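You operate a simulated robot arm through the tools that you are given. There is no shell and no other tool.

You are at the controls of a simulated two-armed robot. One attempt, no reset.

## Task
Shut grill three down, unplug it and pull its drip tray out.
Fine: grill switch three off, then socket three off; stand plug three in its tub. The grill is cold; a tray harms from 60 C.

Only the result counts: the job must be done as asked and must still hold three seconds after the hand-in. Knocking over, shifting, dropping, spilling or breaking anything else fails it.

## Robot
Two 7-joint arms with fingered hands on one trunk that stands fixed in place. Base frame: the origin is at the foot of the trunk, x ahead of it, y to its left, z up; the work surface is at about z = 60. Readings come in cm, rad, newtons and seconds.
The left shoulder is at [20, 13.5, 79.5], the right one opposite. Payload 4 kg a hand.
The tool frame of a hand sits at the grasp point between the pads (the TCP): z along the fingers, y along the line on which they close. The tips reach 2.5 cm beyond it. Largest opening 8.8 cm; the body of the gripper starts 2.9 cm behind the TCP. The gripper is a hand of 4 fingers: y runs from the thumb to the fingers, the wrist lies at [-1.3, -10.6, -17.4] in the tool frame, and closing takes about 1.5 s.
Orientation is that of the tool frame in the base frame, as a unit quaternion [x, y, z, w]. With the fingers straight down and the wrist toward the robot, the tool's x, y and z point along [0, 1, 0], [1, 0, 0] and [0, 0, -1] of the base frame.

## Interface
- The arms move only by the tool play_rows. It takes "left_commands", "right_commands" or both (then of equal length, played together; a hand with none holds still); each is text: rows parted by semicolons, each of 7 numbers parted by spaces: the closure, from 0 (fully open) to 1 (shut), then the shift along the tool's x, y, z in cm, then the turn, a rotation vector about the tool's x, y, z in rad. In form: claw dx dy dz rx ry rz; .... A call has 1 to 20 rows; each row is the pose to reach, as a shift and turn from the pose commanded when the call began, along the tool's axes at that moment. A row lasts 0.2 s, in which the tool goes at most 5 cm and 0.15 rad; a call with a longer step from one row to the next is refused whole, and so is a gripper value outside its range. A pose out of reach is approached as far as the arm can. The call stops where the force on the tool passes 70 N (or 10 N more than at its start, if that is more) or the arm is blocked; 0.2 s more then pass. The fingers move at their own pace (about 15.3 cm/s each) and stop on an object; they squeeze with about 21 N. The grip force told is the motor's: it shows also when the fingers shut on nothing. Time passes only in rows, and 0.2 s behind the last, so rows that repeat a pose let the fingers close. The reply holds the time, the measured pose of the TCP, the force on the tool along the base axes, the opening and the grip force, in the units named above and with some noise, with the torque about the TCP (base axes, N m) and any sound that the robot's microphone picked up.
- Cameras (640 x 400 px; columns grow to the right, rows downward): "scene" is now at [13.92, 2.65, 139.89]; the picture's right is [0.33, -0.94, 0.00], its down [-0.66, -0.23, -0.72] and it looks along [0.68, 0.24, -0.70] (base axes); focal length 324 px, centre (320, 200). "left" rides on the left gripper at [-6.4, -8.3, -9.8] in its tool frame; the picture's right is [-0.62, -0.37, 0.69], its down [0.71, -0.63, 0.30] and it looks along [0.32, 0.68, 0.65] (tool axes); focal length 265 px, centre (320, 200). "right" rides on the right gripper at [6.4, -8.3, -9.8] in its tool frame; the picture's right is [-0.62, 0.37, -0.69], its down [-0.71, -0.63, 0.30] and it looks along [-0.32, 0.68, 0.65] (tool axes); focal length 265 px, centre (320, 200). There is no depth. A picture from a camera that has moved, and an enlarged one, comes with that camera's place and axes in the base frame and with its lens.
- camera(camera): a new picture of that camera. The clock stands still meanwhile.
- move_column(by): slides the trunk up (or, below 0, down) by that many cm; the arms and the scene camera ride with it, the base frame stays. It gives what a move gives, with no picture.
- hand_shape(shape, hand): the hand has 4 fingers and takes this shape, open, in about a second: jaw (thumb against the fingers, like two jaws); tri (thumb and two fingers); tip (a fingertip pinch); poke (one finger out to press); point (the index stretched); flat (the hand flat); cup (the hand cupped); fist (a fist). The gripper value then closes the fingers along that shape, each until it touches; the sizes above hold for jaw. It gives what a move gives, with no picture.
- turn_head(pan, tilt): turns the head with the scene camera to pan (to the left, within 1.693 rad either way) and tilt (down, from -0.506 to 1.204), counted from straight ahead of the robot. It gives what a move gives.
- enlarge(camera, box): a new picture of the part [left, top, right, bottom] of that camera's present view, enlarged. The clock stands still meanwhile.
- finish_job(): hands the job in; it is judged then, once.

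Places have to be worked out from the pictures, the camera data and where the tool is seen. Open the grippers and draw the arms clear of the work before you hand the job in, unless the task says otherwise.

The tools are called after ">>>" by a JSON object that holds its "method" and its "body". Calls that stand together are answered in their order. play_rows: Moves the arms, as the interface text tells. Its arguments: {"type":"object","properties":{"left_commands":{"type":"string"},"right_commands":{"type":"string"}},"required":[]} The other tools are called the same way: move_column (by) slides the trunk up or down; hand_shape (shape, hand) gives the hand a shape; turn_head (pan, tilt) turns the head that bears the scene camera; camera (camera) takes a picture; enlarge (camera, box) takes an enlarged picture of a part of a camera's view; finish_job () hands the job in.

At the start:

```text
time: 0.0
left_position: [48.36, 40.84, 100.79]
left_orientation: [0.707, 0.708, 0.0, 0.0]
left_contact_force: [0.1, -0.1, 0.4]
left_ft_torque: [0.0, -0.01, -0.02]
left_finger_gap: 8.75
left_gripper_force: 0.0
left_shape: jaw
right_position: [61.3, -17.63, 91.08]
right_orientation: [0.707, 0.707, 0.0, 0.0]
right_contact_force: [0.1, -0.4, -0.5]
right_ft_torque: [0.02, 0.02, 0.0]
right_finger_gap: 8.73
right_gripper_force: 0.1
right_shape: jaw
trunk travel left (down, up): [-40.0, 37.0]
head pan, tilt: [0.34, 0.77]
```

scene: 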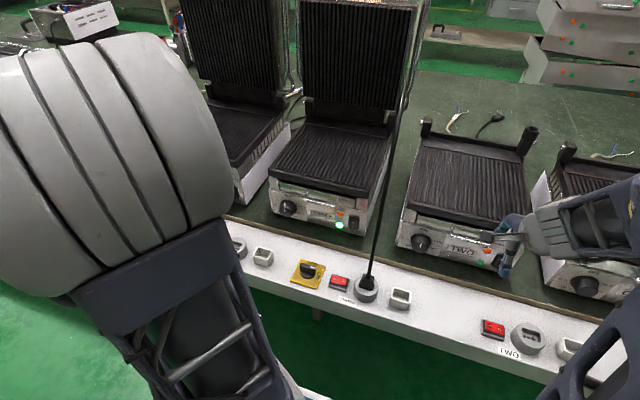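
right: 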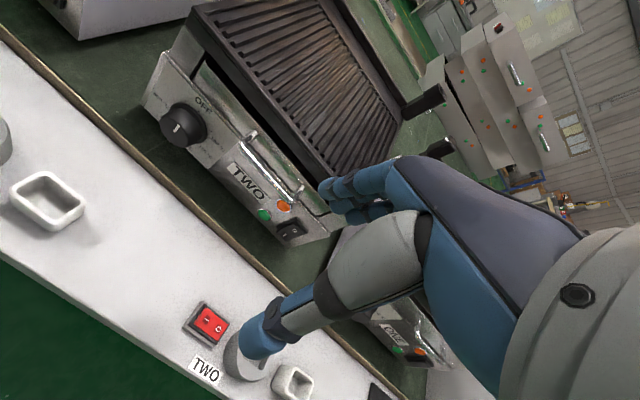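
left: 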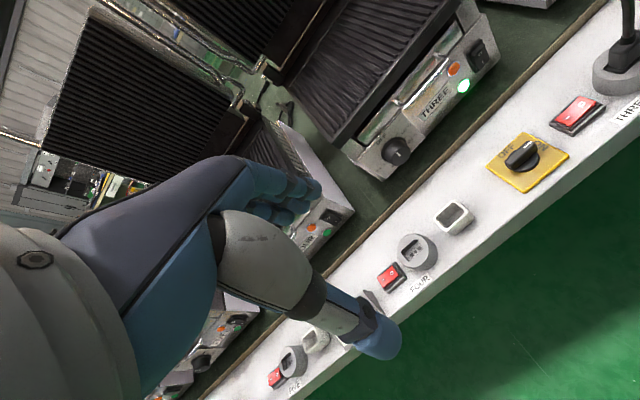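

The scene picture shows grill three with its green light on, its plug in a socket on the front rail, a red switch to its left, a yellow rotary switch, and a tub at the right. I'll look closer before moving.

>>> {"method": "enlarge", "body": {"camera": "scene", "box": [220, 160, 420, 320]}}

>>> {"method": "enlarge", "body": {"camera": "left", "box": [340, 0, 640, 200]}}

>>> {"method": "enlarge", "body": {"camera": "scene", "box": [260, 0, 460, 130]}}

```text
2.50 times, centred on (320, 240) of scene
camera zoom: at [13.92, 2.65, 139.89], right [0.33, -0.94, 0.0], down [-0.66, -0.23, -0.72], along [0.68, 0.24, -0.7], focal length 810 px, centre (320, 100)
```

zoom: 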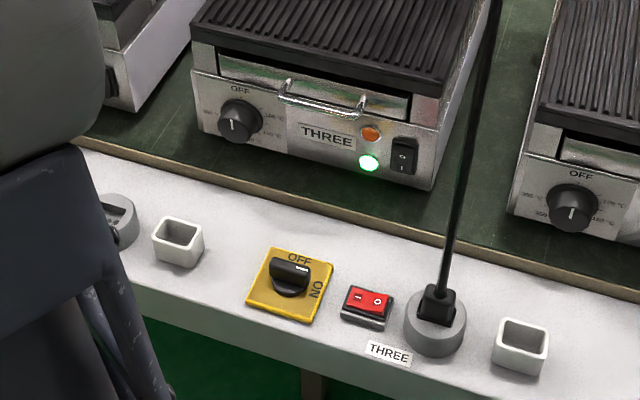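

```text
2.00 times, centred on (490, 100) of left
camera zoom: at [40.03, 34.47, 110.5], right [-0.37, -0.62, -0.69], down [-0.63, 0.71, -0.3], along [0.68, 0.32, -0.65], focal length 531 px, centre (-20, 400)
```

zoom: 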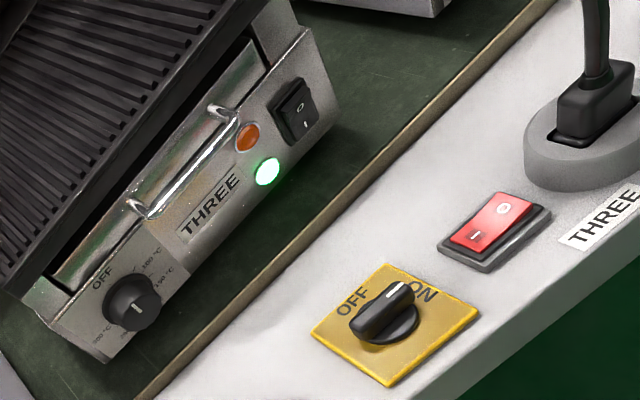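

```text
3.08 times, centred on (360, 65) of scene
camera zoom: at [13.92, 2.65, 139.89], right [0.33, -0.94, 0.0], down [-0.66, -0.23, -0.72], along [0.68, 0.24, -0.7], focal length 996 px, centre (197, 615)
```

zoom: 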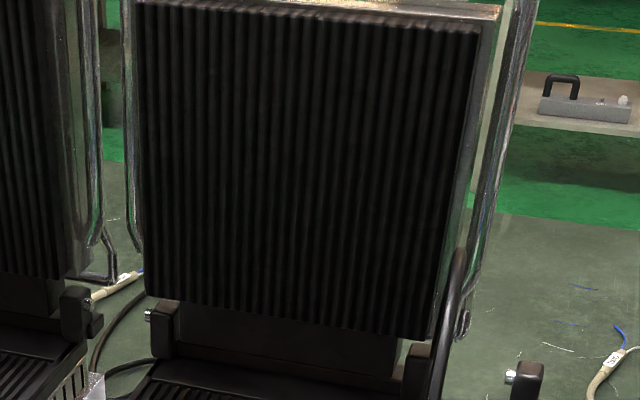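

Triangulating the two views puts the red socket switch near [62,14,61], plug three near [61,6,63], its tub near [62,-3,62] and the grill rocker near [77,14.5,69.5]. I'll turn the head to follow the cable and see more of the lid and tray.

>>> {"method": "turn_head", "body": {"pan": 0.2, "tilt": 0.45}}

>>> {"method": "camera", "body": {"camera": "scene"}}

>>> {"method": "enlarge", "body": {"camera": "scene", "box": [200, 60, 440, 210]}}

```text
time: 0.8
left_position: [48.3, 40.85, 100.66]
left_orientation: [0.707, 0.707, 0.0, 0.0]
left_contact_force: [0.6, -0.7, -0.2]
left_ft_torque: [0.0, 0.0, -0.01]
left_finger_gap: 8.76
left_gripper_force: 0.0
left_shape: jaw
right_position: [61.28, -17.63, 91.07]
right_orientation: [0.707, 0.707, 0.0, 0.0]
right_contact_force: [0.3, 1.2, -0.3]
right_ft_torque: [-0.01, 0.02, 0.0]
right_finger_gap: 8.77
right_gripper_force: 0.1
right_shape: jaw
trunk travel left (down, up): [-40.0, 37.0]
head pan, tilt: [0.201, 0.45]
```

```text
taken
camera scene: at [15.2, 1.74, 142.68], right [0.2, -0.98, 0.0], down [-0.43, -0.09, -0.9], along [0.88, 0.18, -0.44], focal length 324 px, centre (320, 200)
```

scene: 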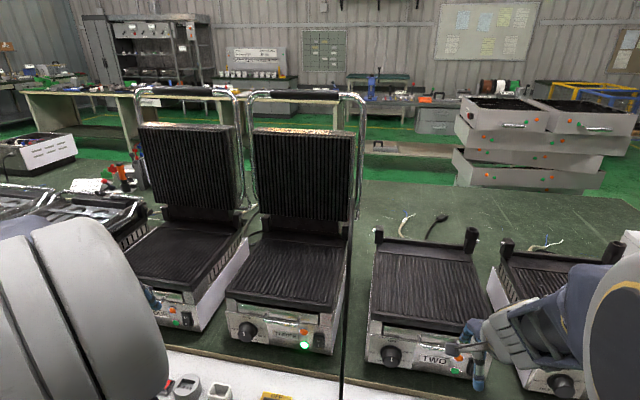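

```text
2.67 times, centred on (320, 135) of scene
camera zoom: at [15.2, 1.74, 142.68], right [0.2, -0.98, 0.0], down [-0.43, -0.09, -0.9], along [0.88, 0.18, -0.44], focal length 864 px, centre (320, 373)
```

zoom: 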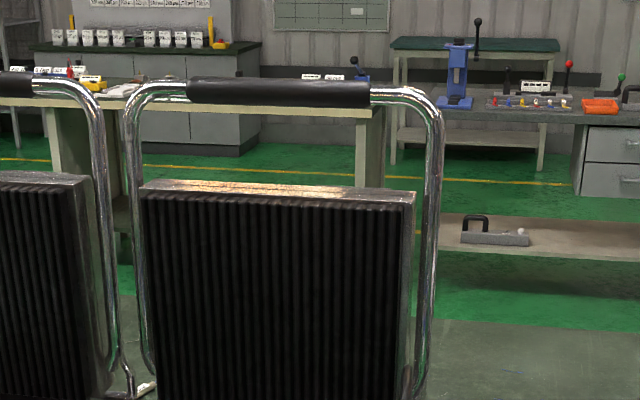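

The cable seems to run back beside grill three's right flank toward its rear. I'll enlarge that part to see its shape.

>>> {"method": "enlarge", "body": {"camera": "scene", "box": [280, 200, 440, 300]}}

>>> {"method": "enlarge", "body": {"camera": "scene", "box": [200, 280, 392, 400]}}

```text
4.00 times, centred on (360, 250) of scene
camera zoom: at [15.2, 1.74, 142.68], right [0.2, -0.98, 0.0], down [-0.43, -0.09, -0.9], along [0.88, 0.18, -0.44], focal length 1295 px, centre (160, 0)
```

zoom: 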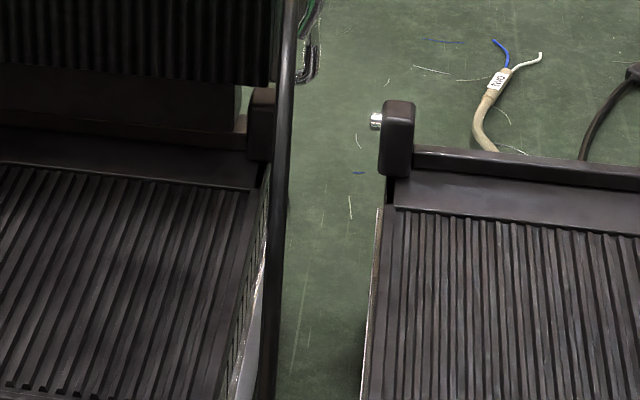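

```text
3.33 times, centred on (296, 340) of scene
camera zoom: at [15.2, 1.74, 142.68], right [0.2, -0.98, 0.0], down [-0.43, -0.09, -0.9], along [0.88, 0.18, -0.44], focal length 1079 px, centre (400, -267)
```

zoom: 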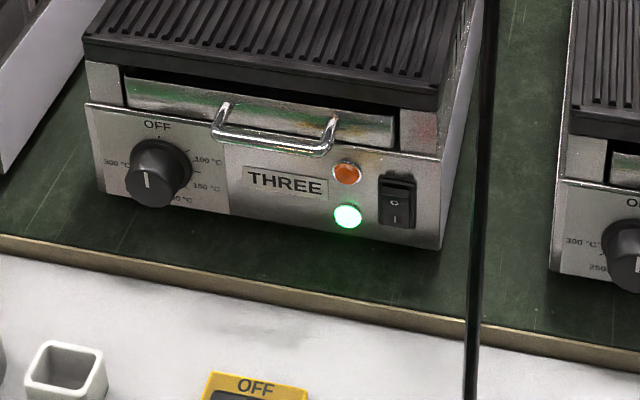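

The cable seems to rise almost straight up from the plug and arch toward the rear, so I need a side view. I'll turn the left hand about its own axis, in the free space where it is, so that its camera looks toward the plug and cable.

>>> {"method": "play_rows", "body": {"left_commands": "0 0 0 0 0 0 0.14; 0 0 0 0 0 0 0.28; 0 0 0 0 0 0 0.42; 0 0 0 0 0 0 0.56; 0 0 0 0 0 0 0.7; 0 0 0 0 0 0 0.84; 0 0 0 0 0 0 0.95"}}

>>> {"method": "camera", "body": {"camera": "left"}}

>>> {"method": "camera", "body": {"camera": "scene"}}

```text
time: 2.4
left_position: [48.28, 40.79, 100.71]
left_orientation: [0.953, 0.305, 0.0, 0.0]
left_contact_force: [-0.6, 0.7, 0.0]
left_ft_torque: [-0.01, -0.01, 0.0]
left_finger_gap: 8.78
left_gripper_force: 0.1
left_shape: jaw
right_position: [61.2, -17.62, 91.16]
right_orientation: [0.707, 0.707, 0.0, 0.0]
right_contact_force: [-0.2, -0.2, 0.5]
right_ft_torque: [-0.01, 0.01, 0.0]
right_finger_gap: 8.75
right_gripper_force: 0.2
right_shape: jaw
trunk travel left (down, up): [-40.0, 37.0]
head pan, tilt: [0.201, 0.45]
```

```text
taken
camera left: at [38.31, 43.95, 110.51], right [-0.72, -0.06, -0.69], down [0.22, 0.93, -0.3], along [0.66, -0.37, -0.65], focal length 265 px, centre (320, 200)
```

left: 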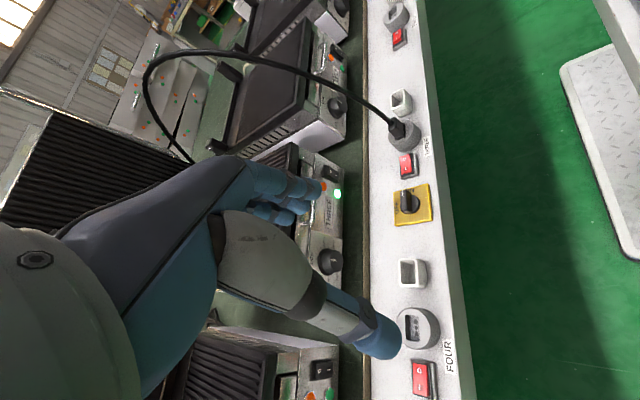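

```text
taken
camera scene: at [15.19, 1.73, 142.69], right [0.2, -0.98, 0.0], down [-0.43, -0.09, -0.9], along [0.88, 0.18, -0.44], focal length 324 px, centre (320, 200)
```

scene: 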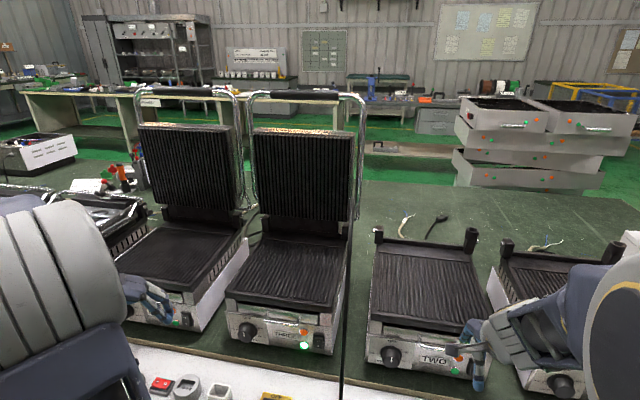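

The cable stands as a tall arch at about y=7, up to z≈107, so I must keep the hands left of it. Now I set the left hand to poke and look at where the finger is.

>>> {"method": "hand_shape", "body": {"shape": "poke", "hand": "left"}}

>>> {"method": "camera", "body": {"camera": "left"}}

```text
time: 3.3
left_position: [48.38, 40.93, 100.61]
left_orientation: [0.952, 0.305, 0.0, 0.0]
left_contact_force: [-0.2, 0.7, -0.5]
left_ft_torque: [0.03, 0.01, 0.02]
left_finger_gap: 0.0
left_gripper_force: 0.0
left_shape: poke
right_position: [61.2, -17.72, 91.11]
right_orientation: [0.707, 0.707, 0.0, 0.001]
right_contact_force: [-0.5, -0.3, 0.8]
right_ft_torque: [0.01, 0.0, -0.03]
right_finger_gap: 8.77
right_gripper_force: 0.1
right_shape: jaw
trunk travel left (down, up): [-40.0, 37.0]
head pan, tilt: [0.201, 0.45]
```

```text
taken
camera left: at [38.31, 43.93, 110.51], right [-0.72, -0.06, -0.69], down [0.21, 0.93, -0.3], along [0.66, -0.37, -0.65], focal length 265 px, centre (320, 200)
```

left: 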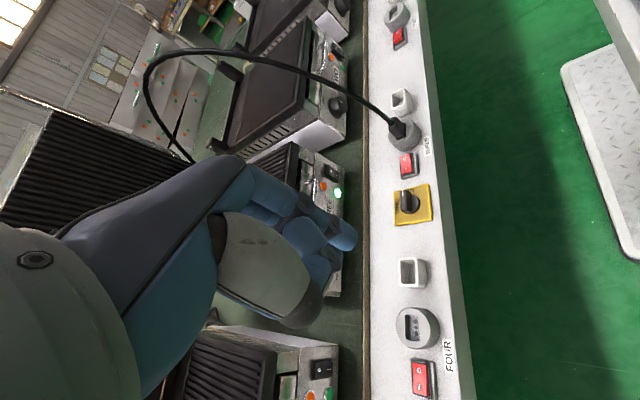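

The poking finger's tip shows near the TCP axis. I'll turn the hand back to yaw zero and pitch it about 40 degrees so that the finger points forward and down, still up in free space.

>>> {"method": "play_rows", "body": {"left_commands": "0 0 0 0 0 0 -0.14; 0 0 0 0 0 0 -0.28; 0 0 0 0 0 0 -0.42; 0 0 0 0 0 0 -0.56; 0 0 0 0 0 0 -0.7; 0 0 0 0 0 0 -0.84; 0 0 0 0 0 0 -0.946"}}

>>> {"method": "play_rows", "body": {"left_commands": "0 0 0 0 -0.14 0 0; 0 0 0 0 -0.28 0 0; 0 0 0 0 -0.42 0 0; 0 0 0 0 -0.56 0 0; 0 0 0 0 -0.7 0 0"}}

>>> {"method": "camera", "body": {"camera": "left"}}

>>> {"method": "camera", "body": {"camera": "scene"}}

```text
time: 4.9
left_position: [48.24, 40.86, 100.7]
left_orientation: [0.708, 0.707, 0.001, 0.0]
left_contact_force: [0.0, 0.0, -0.3]
left_ft_torque: [0.01, 0.02, 0.04]
left_finger_gap: 0.0
left_gripper_force: 0.0
left_shape: poke
right_position: [61.14, -17.72, 91.06]
right_orientation: [0.707, 0.707, 0.0, 0.0]
right_contact_force: [0.0, 0.1, -0.3]
right_ft_torque: [0.0, 0.01, 0.0]
right_finger_gap: 8.81
right_gripper_force: 0.0
right_shape: jaw
trunk travel left (down, up): [-40.0, 37.0]
head pan, tilt: [0.201, 0.45]
```

```text
time: 6.1
left_position: [48.35, 40.89, 100.77]
left_orientation: [0.665, 0.663, 0.243, 0.243]
left_contact_force: [0.2, 0.6, -0.1]
left_ft_torque: [0.0, 0.01, 0.01]
left_finger_gap: 0.0
left_gripper_force: 0.0
left_shape: poke
right_position: [61.37, -17.76, 91.1]
right_orientation: [0.707, 0.707, 0.0, 0.0]
right_contact_force: [0.3, 0.2, 0.5]
right_ft_torque: [-0.02, 0.0, -0.01]
right_finger_gap: 8.77
right_gripper_force: 0.1
right_shape: jaw
trunk travel left (down, up): [-40.0, 37.0]
head pan, tilt: [0.201, 0.45]
```

```text
taken
camera left: at [35.62, 34.52, 102.84], right [0.16, -0.62, -0.77], down [-0.28, 0.72, -0.64], along [0.95, 0.32, -0.06], focal length 265 px, centre (320, 200)
```

left: 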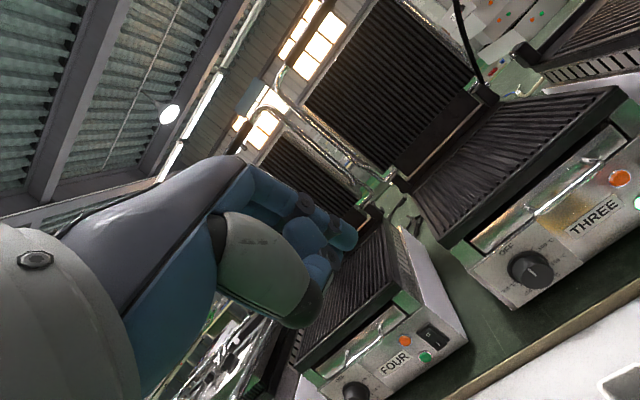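

```text
taken
camera scene: at [15.19, 1.72, 142.69], right [0.2, -0.98, 0.0], down [-0.43, -0.09, -0.9], along [0.88, 0.18, -0.44], focal length 324 px, centre (320, 200)
```

scene: 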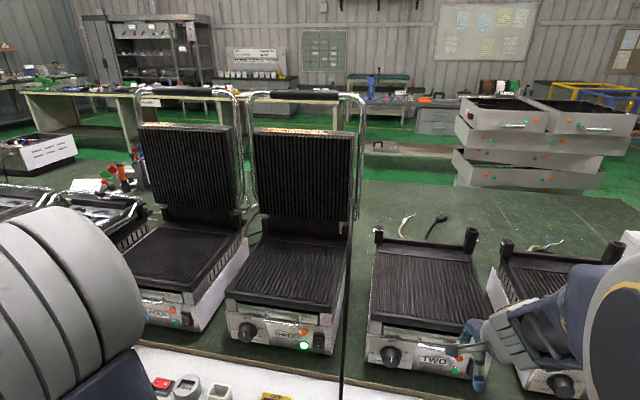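

Both hands are clear. I'll bring the left hand across and then down to a viewing place near [66,20,80], left of the cable and in front of grill three.

>>> {"method": "play_rows", "body": {"left_commands": "0 -3.5 1.28 1.07 0 0 0; 0 -7 2.55 2.15 0 0 0; 0 -10.5 3.83 3.22 0 0 0; 0 -14 5.1 4.3 0 0 0; 0 -17.5 6.38 5.37 0 0 0; 0 -21 7.65 6.44 0 0 0; 0 -21 6.4 9.9 0 0 0; 0 -21 5.15 13.4 0 0 0; 0 -21 3.9 16.9 0 0 0; 0 -21 2.65 20.4 0 0 0; 0 -21 1.4 23.9 0 0 0; 0 -21 0.14 27.3 0 0 0"}}

>>> {"method": "camera", "body": {"camera": "left"}}

>>> {"method": "camera", "body": {"camera": "scene"}}

```text
time: 8.7
left_position: [65.81, 19.85, 79.81]
left_orientation: [0.668, 0.661, 0.24, 0.245]
left_contact_force: [-1.1, -0.3, 0.9]
left_ft_torque: [-0.01, 0.02, -0.03]
left_finger_gap: 0.0
left_gripper_force: 0.0
left_shape: poke
left hand out of reach, approached as far as the arm can: row 3, 4, 5, 6, 7, 8, 9, 10
right_position: [61.23, -17.62, 91.03]
right_orientation: [0.707, 0.707, 0.0, 0.0]
right_contact_force: [0.3, 0.1, 0.9]
right_ft_torque: [-0.02, 0.01, 0.02]
right_finger_gap: 8.74
right_gripper_force: 0.1
right_shape: jaw
trunk travel left (down, up): [-40.0, 37.0]
head pan, tilt: [0.201, 0.45]
```

```text
taken
camera left: at [53.07, 13.67, 82.05], right [0.16, -0.62, -0.77], down [-0.28, 0.72, -0.64], along [0.95, 0.31, -0.06], focal length 265 px, centre (320, 200)
```

left: 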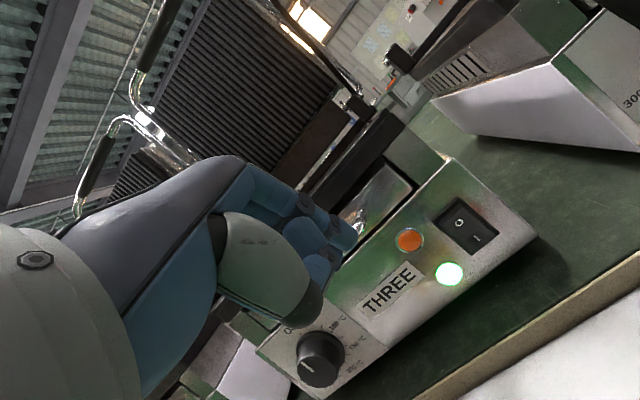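

```text
taken
camera scene: at [15.18, 1.73, 142.69], right [0.2, -0.98, 0.0], down [-0.43, -0.09, -0.9], along [0.88, 0.18, -0.44], focal length 324 px, centre (320, 200)
```

scene: 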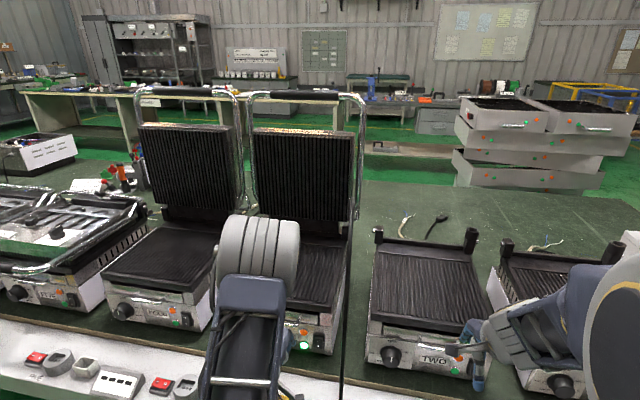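

The rocker is seen clearly at about [77,14.7,69], O above and I below. I'll enlarge that part to see which half stands out, and where the tray handle is.

>>> {"method": "enlarge", "body": {"camera": "left", "box": [320, 130, 560, 280]}}

>>> {"method": "enlarge", "body": {"camera": "scene", "box": [200, 200, 400, 380]}}

```text
2.67 times, centred on (440, 205) of left
camera zoom: at [53.07, 13.67, 82.05], right [0.16, -0.62, -0.77], down [-0.28, 0.72, -0.64], along [0.95, 0.31, -0.06], focal length 708 px, centre (0, 187)
```

zoom: 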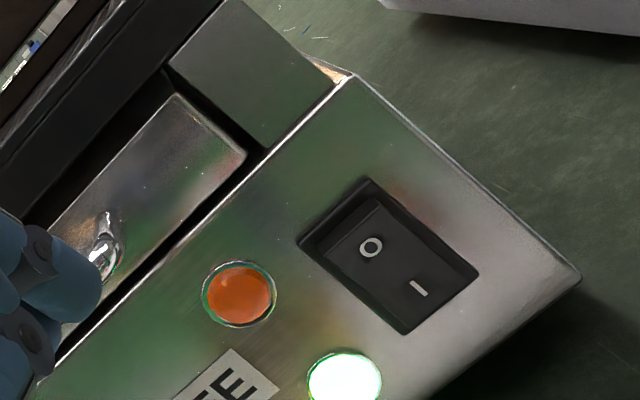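

```text
2.22 times, centred on (300, 290) of scene
camera zoom: at [15.18, 1.73, 142.69], right [0.2, -0.98, 0.0], down [-0.43, -0.09, -0.9], along [0.88, 0.18, -0.44], focal length 720 px, centre (364, 0)
```

zoom: 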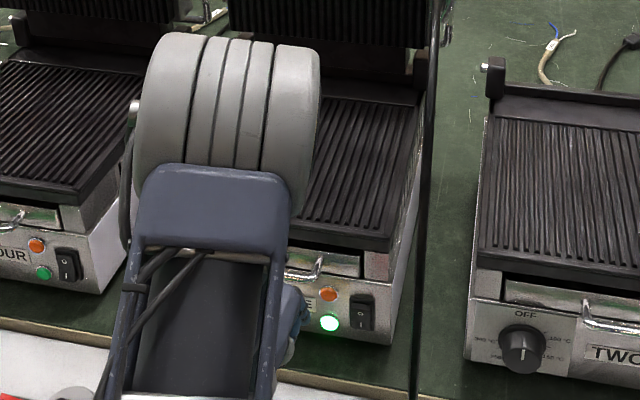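

The rocker works out at [77.3,14.65,69.0], spanning z 66.5–71.4, with the O half standing out above. I'll zoom on the finger in both views to fix its tip relative to the TCP.

>>> {"method": "enlarge", "body": {"camera": "scene", "box": [265, 315, 345, 365]}}

>>> {"method": "enlarge", "body": {"camera": "left", "box": [220, 150, 380, 350]}}

>>> {"method": "camera", "body": {"camera": "right"}}

```text
8.00 times, centred on (305, 340) of scene
camera zoom: at [15.18, 1.73, 142.69], right [0.2, -0.98, 0.0], down [-0.43, -0.09, -0.9], along [0.88, 0.18, -0.44], focal length 2590 px, centre (440, -920)
```

zoom: 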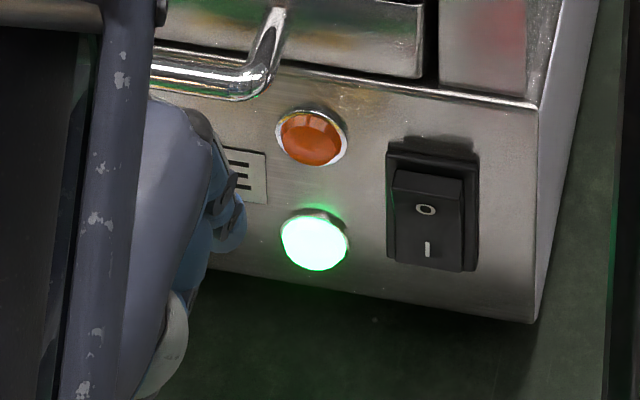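

```text
2.00 times, centred on (300, 250) of left
camera zoom: at [53.07, 13.67, 82.05], right [0.16, -0.62, -0.77], down [-0.28, 0.72, -0.64], along [0.95, 0.31, -0.06], focal length 531 px, centre (360, 100)
```

zoom: 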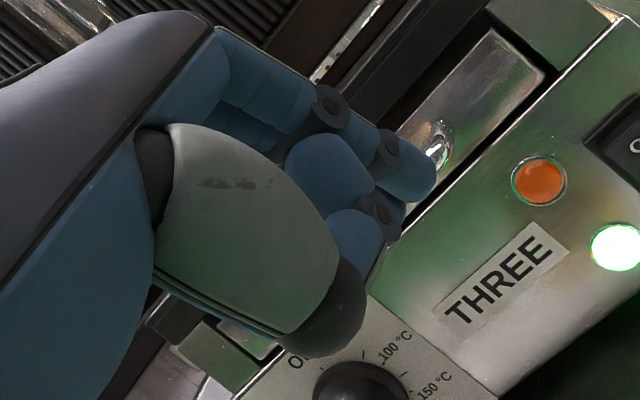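

```text
taken
camera right: at [52.98, -11.23, 100.93], right [0.37, -0.62, 0.69], down [-0.63, -0.71, -0.3], along [0.68, -0.32, -0.65], focal length 265 px, centre (320, 200)
```

right: 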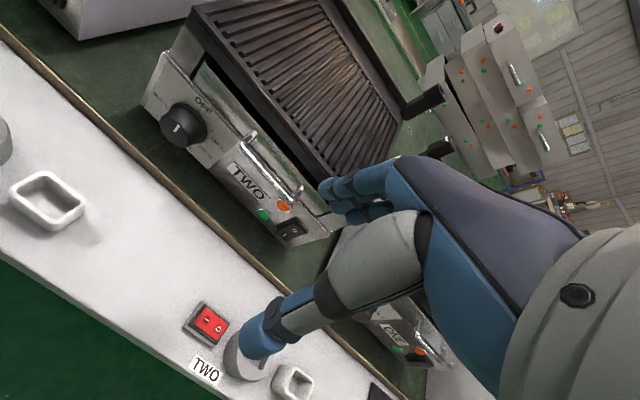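

The fingertip sits about [-0.9, 0.2, 2.6] in the tool frame. I'll pitch the hand a further 0.3 rad and bring the tip to about [73.8,14.65,70.9], some 2.5 cm in front of the rocker's O half.

>>> {"method": "play_rows", "body": {"left_commands": "0 -1.1 -0.15 2.4 -0.075 0 0; 0 -2.2 -0.3 4.8 -0.15 0 0; 0 -3.2 -0.45 7.2 -0.225 0 0; 0 -4.3 -0.6 9.56 -0.3 0 0; 0 -4.3 -0.6 9.56 -0.3 0 0"}}

>>> {"method": "camera", "body": {"camera": "left"}}

>>> {"method": "enlarge", "body": {"camera": "scene", "box": [240, 270, 400, 400]}}

```text
time: 9.9
left_position: [70.96, 22.23, 73.6]
left_orientation: [0.633, 0.61, 0.324, 0.351]
left_contact_force: [0.6, -0.7, 0.6]
left_ft_torque: [-0.02, 0.02, -0.02]
left_finger_gap: 0.0
left_gripper_force: 0.0
left_shape: poke
left hand out of reach, approached as far as the arm can: row 1, 2, 3, 4, 5
right_position: [61.17, -17.6, 91.07]
right_orientation: [0.706, 0.708, 0.0, 0.0]
right_contact_force: [-0.9, 0.5, -0.4]
right_ft_torque: [0.0, 0.02, -0.03]
right_finger_gap: 8.76
right_gripper_force: 0.1
right_shape: jaw
trunk travel left (down, up): [-40.0, 37.0]
head pan, tilt: [0.201, 0.45]
```

```text
taken
camera left: at [58.02, 16.52, 72.09], right [0.35, -0.65, -0.67], down [-0.05, 0.7, -0.71], along [0.94, 0.28, 0.21], focal length 265 px, centre (320, 200)
```

left: 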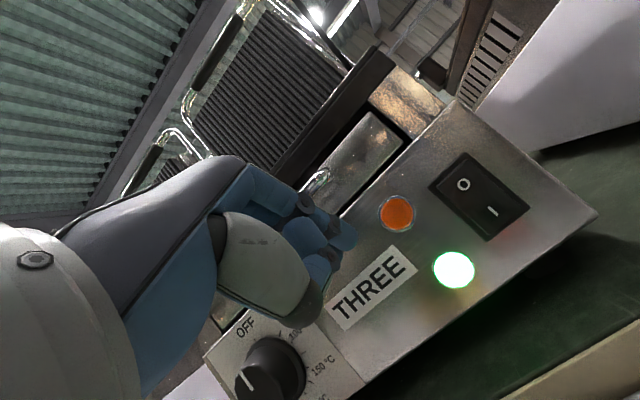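

```text
3.08 times, centred on (320, 335) of scene
camera zoom: at [15.2, 1.73, 142.69], right [0.2, -0.98, 0.0], down [-0.43, -0.09, -0.9], along [0.88, 0.18, -0.44], focal length 996 px, centre (320, -215)
```

zoom: 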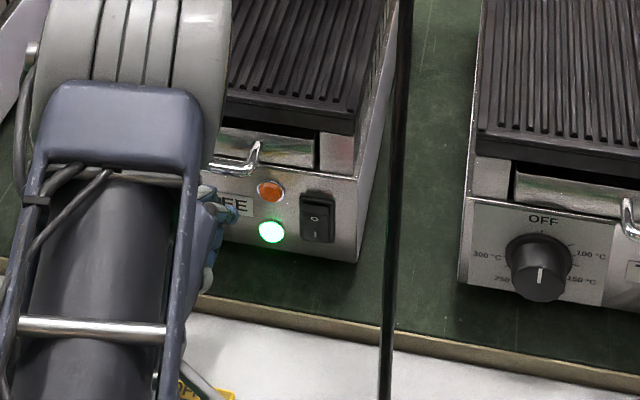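

The arm could not take the steeper pitch there and stopped at [71,22.2,73.6] with no contact. I'll back off and return to a gentler pitch of about 0.55 rad, then see whether y≈15.5 is reachable.

>>> {"method": "play_rows", "body": {"left_commands": "0 0 0.65 -1.3 0.11 0 0; 0 0 1.3 -2.6 0.22 0 0; 0 0 1.95 -3.9 0.34 0 0; 0 0 2.58 -5.22 0.45 0 0; 0 0 2.58 -5.22 0.45 0 0"}}

```text
time: 11.1
left_position: [68.04, 22.06, 78.65]
left_orientation: [0.682, 0.679, 0.191, 0.192]
left_contact_force: [-0.2, 0.5, 0.1]
left_ft_torque: [-0.01, 0.03, 0.01]
left_finger_gap: 0.01
left_gripper_force: 0.2
left_shape: poke
left hand out of reach, approached as far as the arm can: row 1
right_position: [61.27, -17.75, 91.13]
right_orientation: [0.707, 0.707, 0.0, 0.0]
right_contact_force: [0.0, -0.2, -0.2]
right_ft_torque: [0.02, 0.01, -0.01]
right_finger_gap: 8.75
right_gripper_force: 0.1
right_shape: jaw
trunk travel left (down, up): [-40.0, 37.0]
head pan, tilt: [0.201, 0.45]
```

At pitch 0.55 the hand is at [68,22,78.7] and in reach. I'll now go sideways and down to the place in front of the rocker.

>>> {"method": "play_rows", "body": {"left_commands": "0 -2.2 0 0 0 0 0; 0 -4.4 0 0 0 0 0; 0 -6.5 0 0 0 0 0; 0 -6.5 0.03 2.2 0 0 0; 0 -6.5 0.05 4.4 0 0 0; 0 -6.5 0.06 6.61 0 0 0; 0 -6.5 0.06 6.61 0 0 0"}}

>>> {"method": "camera", "body": {"camera": "left"}}

>>> {"method": "enlarge", "body": {"camera": "scene", "box": [240, 270, 400, 400]}}

```text
time: 12.7
left_position: [69.3, 18.31, 77.95]
left_orientation: [0.686, 0.679, 0.184, 0.186]
left_contact_force: [-0.2, -0.2, -0.4]
left_ft_torque: [0.01, 0.01, 0.01]
left_finger_gap: 0.0
left_gripper_force: 0.0
left_shape: poke
left hand out of reach, approached as far as the arm can: row 2, 3, 4, 5, 6, 7
right_position: [61.2, -17.79, 91.05]
right_orientation: [0.707, 0.708, 0.0, 0.0]
right_contact_force: [-0.3, -1.2, -0.2]
right_ft_torque: [-0.05, -0.01, 0.01]
right_finger_gap: 8.74
right_gripper_force: 0.0
right_shape: jaw
trunk travel left (down, up): [-40.0, 37.0]
head pan, tilt: [0.201, 0.45]
```

```text
taken
camera left: at [57.09, 12.13, 82.25], right [0.03, -0.62, -0.78], down [-0.38, 0.72, -0.58], along [0.92, 0.31, -0.22], focal length 265 px, centre (320, 200)
```

left: 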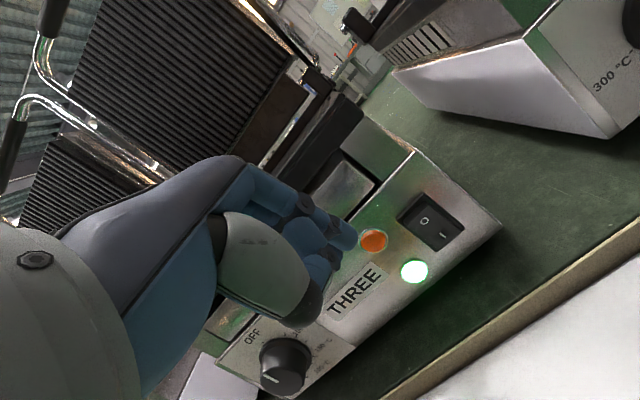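

```text
3.08 times, centred on (320, 335) of scene
camera zoom: at [15.2, 1.73, 142.69], right [0.2, -0.98, 0.0], down [-0.43, -0.09, -0.9], along [0.88, 0.18, -0.44], focal length 996 px, centre (320, -215)
```

zoom: 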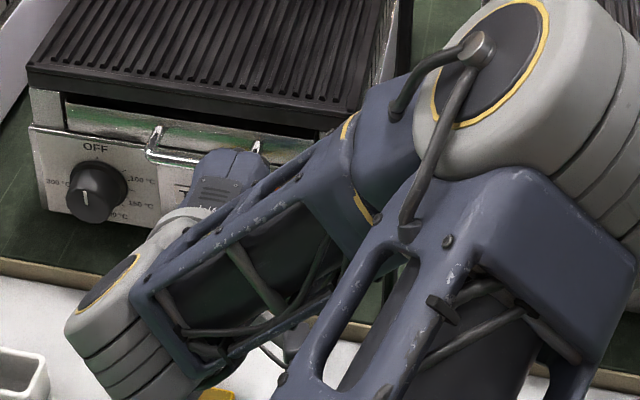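

The arm took a different elbow posture. I'll check the full scene to see whether the elbow is near the cable.

>>> {"method": "camera", "body": {"camera": "scene"}}

>>> {"method": "camera", "body": {"camera": "right"}}

```text
taken
camera scene: at [15.2, 1.73, 142.69], right [0.2, -0.98, 0.0], down [-0.43, -0.09, -0.9], along [0.88, 0.18, -0.44], focal length 324 px, centre (320, 200)
```

scene: 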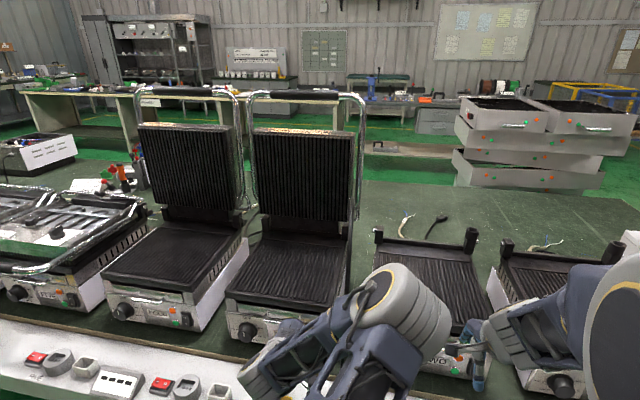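

```text
taken
camera right: at [52.99, -11.23, 100.92], right [0.37, -0.62, 0.69], down [-0.63, -0.71, -0.3], along [0.68, -0.32, -0.65], focal length 265 px, centre (320, 200)
```

right: 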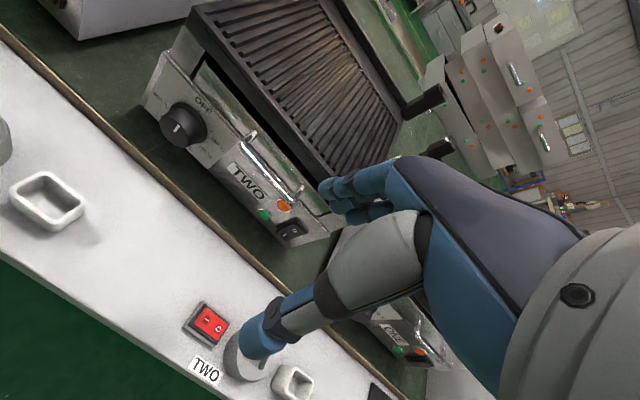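

The elbow is up at about [50,-2,109], in front of the cable, so nothing was touched, but this posture is poor. I'll draw the left hand back up and left and level it to pointing down, then lower the trunk so the forearm comes in flatter.

>>> {"method": "play_rows", "body": {"left_commands": "0 2 0.67 -2.5 0.13 0 0; 0 4 1.33 -5 0.26 0 0; 0 6 2 -7.5 0.4 0 0; 0 8 2.67 -10.1 0.54 0 0; 0 11 2.67 -10.1 0.54 0 0; 0 11 2.67 -10.1 0.54 0 0"}}

>>> {"method": "camera", "body": {"camera": "scene"}}

```text
time: 14.1
left_position: [66.31, 29.53, 88.14]
left_orientation: [0.708, 0.706, 0.004, 0.004]
left_contact_force: [0.1, -0.5, -0.2]
left_ft_torque: [0.0, 0.0, 0.02]
left_finger_gap: 0.0
left_gripper_force: 0.1
left_shape: poke
right_position: [61.21, -17.66, 91.08]
right_orientation: [0.707, 0.707, -0.001, -0.001]
right_contact_force: [0.0, 0.0, 0.1]
right_ft_torque: [-0.03, 0.01, -0.04]
right_finger_gap: 8.76
right_gripper_force: 0.1
right_shape: jaw
trunk travel left (down, up): [-40.0, 37.0]
head pan, tilt: [0.201, 0.45]
```

```text
taken
camera scene: at [15.2, 1.73, 142.69], right [0.2, -0.98, 0.0], down [-0.43, -0.09, -0.9], along [0.88, 0.18, -0.44], focal length 324 px, centre (320, 200)
```

scene: 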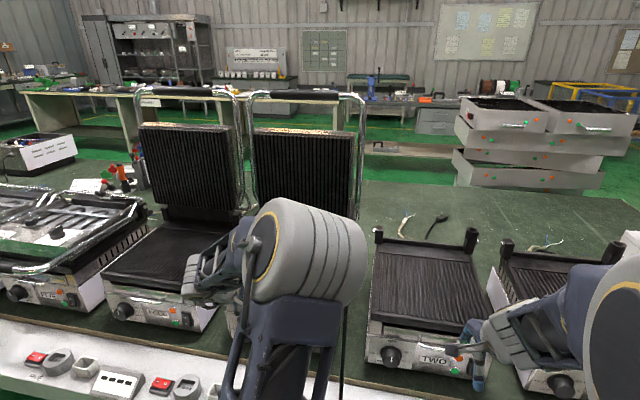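

The elbow swung back to the middle. I'll raise both hands (and move the right one a bit outward) before lowering the trunk by 20 cm.

>>> {"method": "play_rows", "body": {"left_commands": "0 0 0 -3.8 0 0 0; 0 0 0 -7.6 0 0 0; 0 0 0 -11.4 0 0 0; 0 0 0 -15 0 0 0; 0 0 0 -15 0 0 0", "right_commands": "0 -2.5 0 -4 0 0 0; 0 -5 0 -8 0 0 0; 0 -7.5 0 -12 0 0 0; 0 -10 0 -16 0 0 0; 0 -10 0 -16 0 0 0"}}

```text
time: 15.3
left_position: [66.22, 29.42, 103.24]
left_orientation: [0.708, 0.706, 0.004, 0.004]
left_contact_force: [0.1, 0.4, -0.4]
left_ft_torque: [-0.02, -0.01, 0.0]
left_finger_gap: 0.0
left_gripper_force: 0.1
left_shape: poke
right_position: [61.07, -27.6, 107.15]
right_orientation: [0.707, 0.707, 0.001, 0.0]
right_contact_force: [0.0, -0.8, 0.2]
right_ft_torque: [-0.02, 0.01, -0.01]
right_finger_gap: 8.78
right_gripper_force: 0.1
right_shape: jaw
trunk travel left (down, up): [-40.0, 37.0]
head pan, tilt: [0.201, 0.45]
```

Both hands are high and clear. I'll lower the trunk by 18 cm.

>>> {"method": "move_column", "body": {"by": -18}}

>>> {"method": "camera", "body": {"camera": "scene"}}

```text
time: 17.3
left_position: [66.13, 29.42, 85.3]
left_orientation: [0.708, 0.706, 0.003, 0.003]
left_contact_force: [-0.2, -0.3, -0.3]
left_ft_torque: [0.01, 0.04, -0.02]
left_finger_gap: 0.0
left_gripper_force: 0.0
left_shape: poke
right_position: [61.18, -27.57, 89.16]
right_orientation: [0.708, 0.707, 0.0, 0.0]
right_contact_force: [0.0, -0.5, -0.5]
right_ft_torque: [0.0, -0.01, -0.01]
right_finger_gap: 8.78
right_gripper_force: 0.2
right_shape: jaw
trunk travel left (down, up): [-22.0, 55.0]
head pan, tilt: [0.201, 0.45]
```

```text
taken
camera scene: at [15.2, 1.73, 124.69], right [0.2, -0.98, 0.0], down [-0.43, -0.09, -0.9], along [0.88, 0.18, -0.44], focal length 324 px, centre (320, 200)
```

scene: 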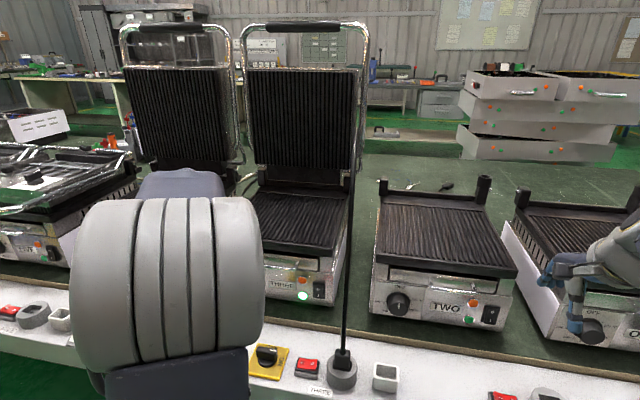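

Now the elbow stays on the left and the plug, tub and rocker are all in view. I'll pitch the left hand forward again and step toward the front of the rocker.

>>> {"method": "play_rows", "body": {"left_commands": "0 -1.5 0 1 -0.14 0 0; 0 -3 0 2 -0.28 0 0; 0 -4.5 0 3 -0.42 0 0; 0 -6 0 4 -0.55 0 0; 0 -7.4 0 5.3 -0.65 0 0; 0 -7.4 0 5.3 -0.65 0 0"}}

>>> {"method": "camera", "body": {"camera": "scene"}}

```text
time: 18.7
left_position: [66.15, 21.94, 79.83]
left_orientation: [0.67, 0.668, 0.229, 0.23]
left_contact_force: [0.7, 0.0, 0.1]
left_ft_torque: [-0.02, -0.02, 0.0]
left_finger_gap: 0.0
left_gripper_force: 0.1
left_shape: poke
right_position: [61.2, -27.61, 89.12]
right_orientation: [0.708, 0.707, -0.001, 0.0]
right_contact_force: [0.6, 0.1, 0.3]
right_ft_torque: [-0.01, 0.01, 0.0]
right_finger_gap: 8.77
right_gripper_force: 0.1
right_shape: jaw
trunk travel left (down, up): [-22.0, 55.0]
head pan, tilt: [0.201, 0.45]
```

```text
taken
camera scene: at [15.2, 1.73, 124.69], right [0.2, -0.98, 0.0], down [-0.43, -0.09, -0.9], along [0.88, 0.18, -0.44], focal length 324 px, centre (320, 200)
```

scene: 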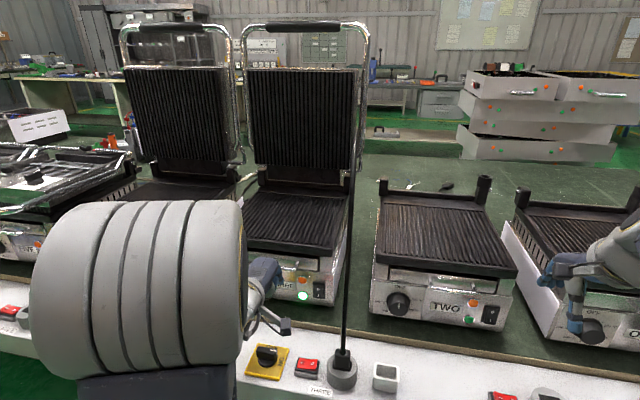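

All in reach with no force. Next I go sideways to y≈15.5 and then forward-down to the pre-contact place about 2.5 cm in front of the rocker.

>>> {"method": "play_rows", "body": {"left_commands": "0 -3.2 0 0 0 0 0; 0 -6.4 0 0 0 0 0; 0 -6.4 0.02 3 0 0 0; 0 -6.4 0.05 6 0 0 0; 0 -6.4 0.07 9.04 0 0 0; 0 -6.4 0.07 9.04 0 0 0"}}

>>> {"method": "camera", "body": {"camera": "left"}}

>>> {"method": "camera", "body": {"camera": "scene"}}

```text
time: 20.1
left_position: [71.89, 15.65, 72.74]
left_orientation: [0.671, 0.667, 0.228, 0.229]
left_contact_force: [0.3, -0.3, -0.1]
left_ft_torque: [0.0, 0.0, -0.01]
left_finger_gap: 0.01
left_gripper_force: 0.1
left_shape: poke
left hand out of reach, approached as far as the arm can: row 2
right_position: [61.14, -27.65, 89.18]
right_orientation: [0.708, 0.707, 0.0, 0.0]
right_contact_force: [0.3, 0.5, -0.2]
right_ft_torque: [-0.01, -0.01, 0.04]
right_finger_gap: 8.79
right_gripper_force: 0.0
right_shape: jaw
trunk travel left (down, up): [-22.0, 55.0]
head pan, tilt: [0.201, 0.45]
```

```text
taken
camera left: at [59.22, 9.28, 75.39], right [0.13, -0.62, -0.77], down [-0.31, 0.72, -0.63], along [0.94, 0.32, -0.1], focal length 265 px, centre (320, 200)
```

left: 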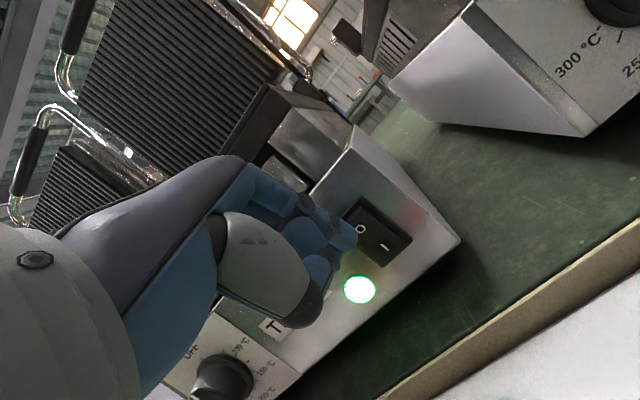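

```text
taken
camera scene: at [15.19, 1.73, 124.69], right [0.2, -0.98, 0.0], down [-0.43, -0.09, -0.9], along [0.88, 0.18, -0.44], focal length 324 px, centre (320, 200)
```

scene: 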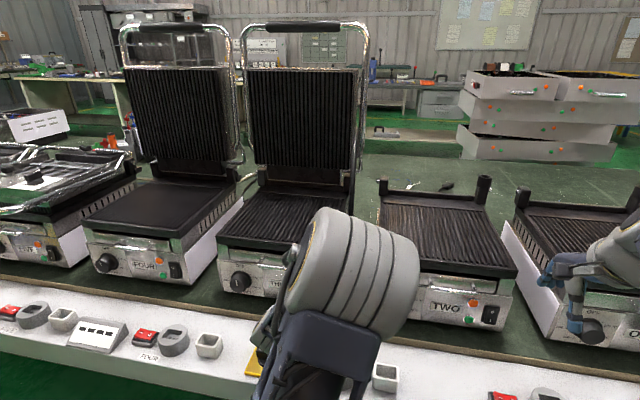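

The fingertip is now just in front of the rocker. I'll zoom to check it against the O half.

>>> {"method": "enlarge", "body": {"camera": "left", "box": [280, 160, 440, 300]}}

>>> {"method": "enlarge", "body": {"camera": "scene", "box": [200, 220, 440, 400]}}

```text
2.86 times, centred on (360, 230) of left
camera zoom: at [59.22, 9.28, 75.39], right [0.13, -0.62, -0.77], down [-0.31, 0.72, -0.63], along [0.94, 0.32, -0.1], focal length 758 px, centre (206, 114)
```

zoom: 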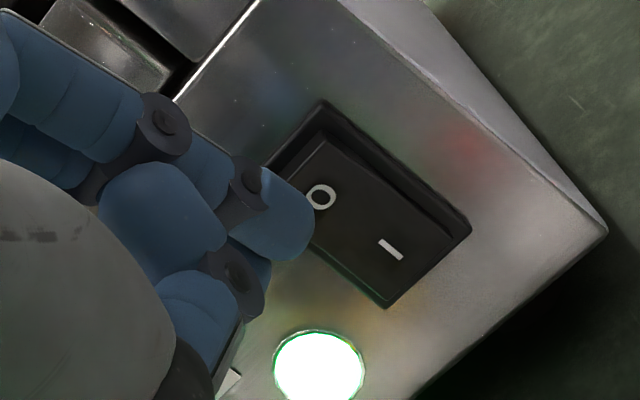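

```text
2.22 times, centred on (320, 310) of scene
camera zoom: at [15.19, 1.73, 124.69], right [0.2, -0.98, 0.0], down [-0.43, -0.09, -0.9], along [0.88, 0.18, -0.44], focal length 720 px, centre (320, -44)
```

zoom: 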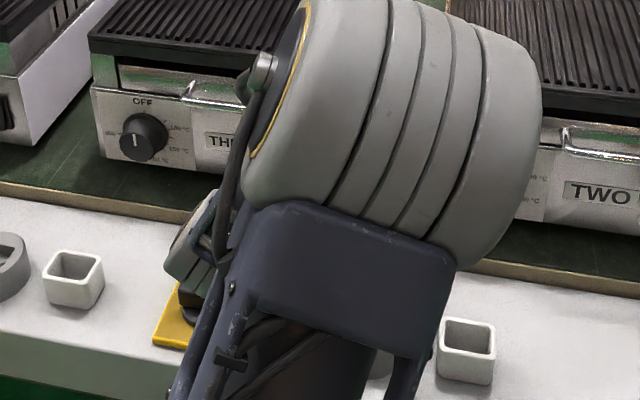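

The tip is at about [73.65,14.8,70.7], 2.5 cm short of the O half and in line with it. I push straight along +x in small steps while watching the force.

>>> {"method": "play_rows", "body": {"left_commands": "0 0 0.79 0.61 0 0 0; 0 0 1.42 1.1 0 0 0; 0 0 1.9 1.47 0 0 0; 0 0 1.9 1.47 0 0 0"}}

>>> {"method": "enlarge", "body": {"camera": "left", "box": [280, 160, 440, 300]}}

```text
time: 21.1
left_position: [74.14, 15.5, 72.8]
left_orientation: [0.671, 0.667, 0.228, 0.23]
left_contact_force: [-0.2, -1.0, -0.4]
left_ft_torque: [0.01, 0.03, 0.01]
left_finger_gap: 0.0
left_gripper_force: 0.1
left_shape: poke
right_position: [61.19, -27.52, 89.13]
right_orientation: [0.707, 0.707, 0.0, 0.0]
right_contact_force: [1.0, -0.4, -0.2]
right_ft_torque: [0.01, 0.0, 0.02]
right_finger_gap: 8.76
right_gripper_force: 0.1
right_shape: jaw
trunk travel left (down, up): [-22.0, 55.0]
head pan, tilt: [0.201, 0.45]
```

```text
2.86 times, centred on (360, 230) of left
camera zoom: at [61.68, 9.26, 75.43], right [0.13, -0.62, -0.77], down [-0.31, 0.72, -0.63], along [0.94, 0.32, -0.1], focal length 758 px, centre (206, 114)
```

zoom: 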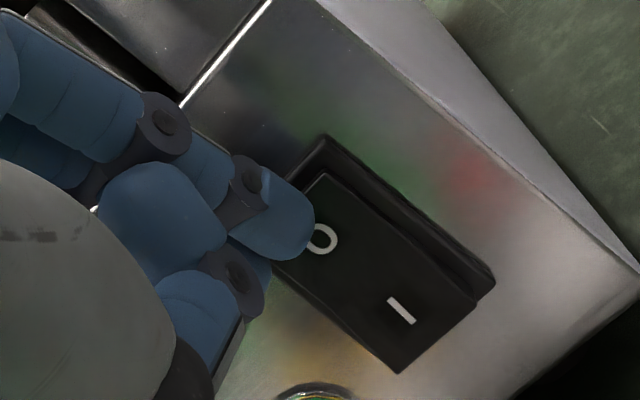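

Still no contact; the tip is right in front of the O mark. I push on by about 1 cm in fine steps.

>>> {"method": "play_rows", "body": {"left_commands": "0 0 0.32 0.25 0 0 0; 0 0 0.55 0.43 0 0 0; 0 0 0.79 0.61 0 0 0; 0 0 0.79 0.61 0 0 0"}}

>>> {"method": "enlarge", "body": {"camera": "left", "box": [280, 160, 440, 300]}}

```text
time: 22.1
left_position: [75.14, 15.69, 72.85]
left_orientation: [0.671, 0.667, 0.229, 0.23]
left_contact_force: [-33.5, -5.7, 9.4]
left_ft_torque: [-0.15, 0.35, -0.09]
left_finger_gap: 0.0
left_gripper_force: 0.2
left_shape: poke
right_position: [61.15, -27.59, 89.09]
right_orientation: [0.707, 0.707, -0.001, 0.0]
right_contact_force: [0.1, -0.6, -0.7]
right_ft_torque: [-0.01, 0.02, 0.01]
right_finger_gap: 8.77
right_gripper_force: 0.1
right_shape: jaw
trunk travel left (down, up): [-22.0, 55.0]
head pan, tilt: [0.201, 0.45]
```

```text
2.86 times, centred on (360, 230) of left
camera zoom: at [62.52, 9.28, 75.47], right [0.13, -0.62, -0.77], down [-0.31, 0.72, -0.63], along [0.94, 0.32, -0.1], focal length 758 px, centre (206, 114)
```

zoom: 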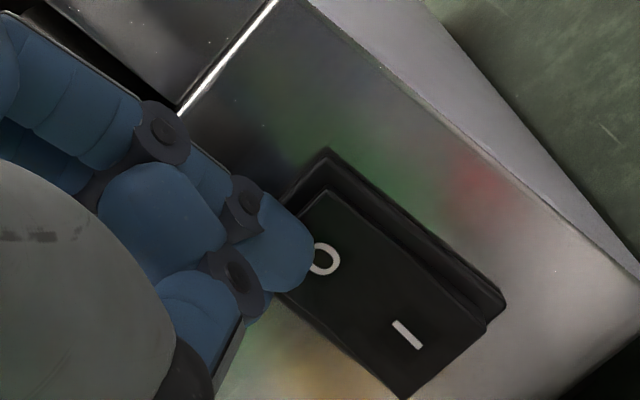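

There is now a 33 N push but no click is heard. The torque suggests that the contact is left of and above the fingertip, so I check the whole picture.

>>> {"method": "camera", "body": {"camera": "left"}}

>>> {"method": "enlarge", "body": {"camera": "left", "box": [240, 150, 400, 250]}}

```text
taken
camera left: at [62.52, 9.28, 75.47], right [0.13, -0.62, -0.77], down [-0.31, 0.72, -0.63], along [0.94, 0.32, -0.1], focal length 265 px, centre (320, 200)
```

left: 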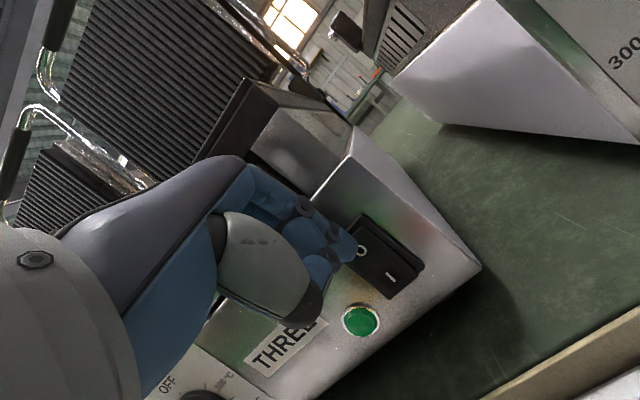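

```text
4.00 times, centred on (320, 200) of left
camera zoom: at [62.52, 9.28, 75.47], right [0.13, -0.62, -0.77], down [-0.31, 0.72, -0.63], along [0.94, 0.32, -0.1], focal length 1062 px, centre (320, 200)
```

zoom: 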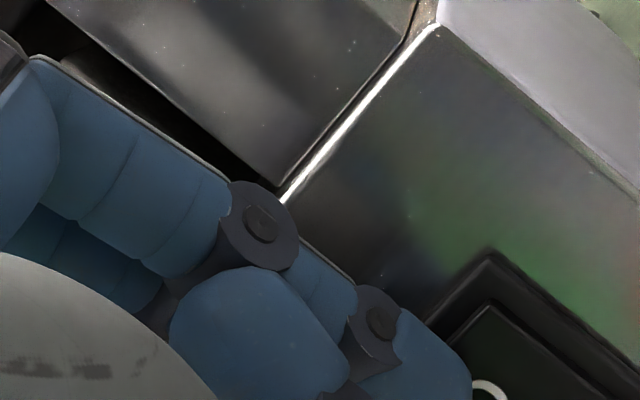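

The green lamp is now dark, so grill switch three is off. I withdraw straight back, then up and to the left, levelling the hand for the next press.

>>> {"method": "play_rows", "body": {"left_commands": "0 0 -1.58 -1.23 0 0 0; 0 0 -3.16 -2.45 0 0 0; 0 0.5 -2.9 -5.3 0.1 0 0; 0 2 -1.5 -8.5 0.22 0 0; 0 4.5 0 -11.5 0.35 0 0; 0 7 0.5 -14 0.49 0 0; 0 10 0.5 -16 0.62 0 0; 0 13 0.5 -16 0.66 0 0; 0 13 0.5 -16 0.66 0 0"}}

>>> {"method": "camera", "body": {"camera": "scene"}}

>>> {"method": "enlarge", "body": {"camera": "scene", "box": [240, 240, 432, 400]}}

```text
time: 24.1
left_position: [65.86, 28.5, 85.91]
left_orientation: [0.708, 0.707, 0.0, 0.0]
left_contact_force: [-0.2, -0.7, 0.5]
left_ft_torque: [-0.03, 0.0, -0.01]
left_finger_gap: 0.04
left_gripper_force: 0.0
left_shape: poke
right_position: [61.17, -27.73, 89.02]
right_orientation: [0.708, 0.707, 0.0, 0.0]
right_contact_force: [1.2, 0.3, -0.8]
right_ft_torque: [-0.01, 0.01, 0.01]
right_finger_gap: 8.76
right_gripper_force: 0.1
right_shape: jaw
trunk travel left (down, up): [-22.0, 55.0]
head pan, tilt: [0.201, 0.45]
```

```text
taken
camera scene: at [15.19, 1.74, 124.69], right [0.2, -0.98, 0.0], down [-0.43, -0.09, -0.9], along [0.88, 0.18, -0.44], focal length 324 px, centre (320, 200)
```

scene: 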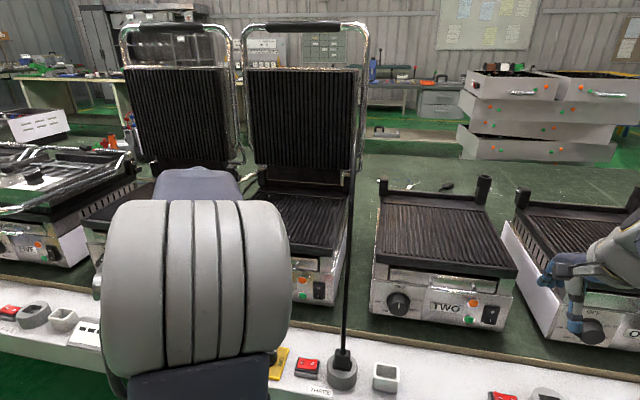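

```text
2.50 times, centred on (336, 320) of scene
camera zoom: at [15.19, 1.74, 124.69], right [0.2, -0.98, 0.0], down [-0.43, -0.09, -0.9], along [0.88, 0.18, -0.44], focal length 810 px, centre (280, -100)
```

zoom: 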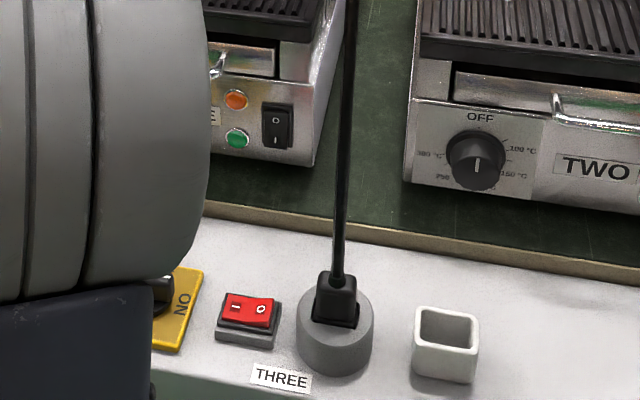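

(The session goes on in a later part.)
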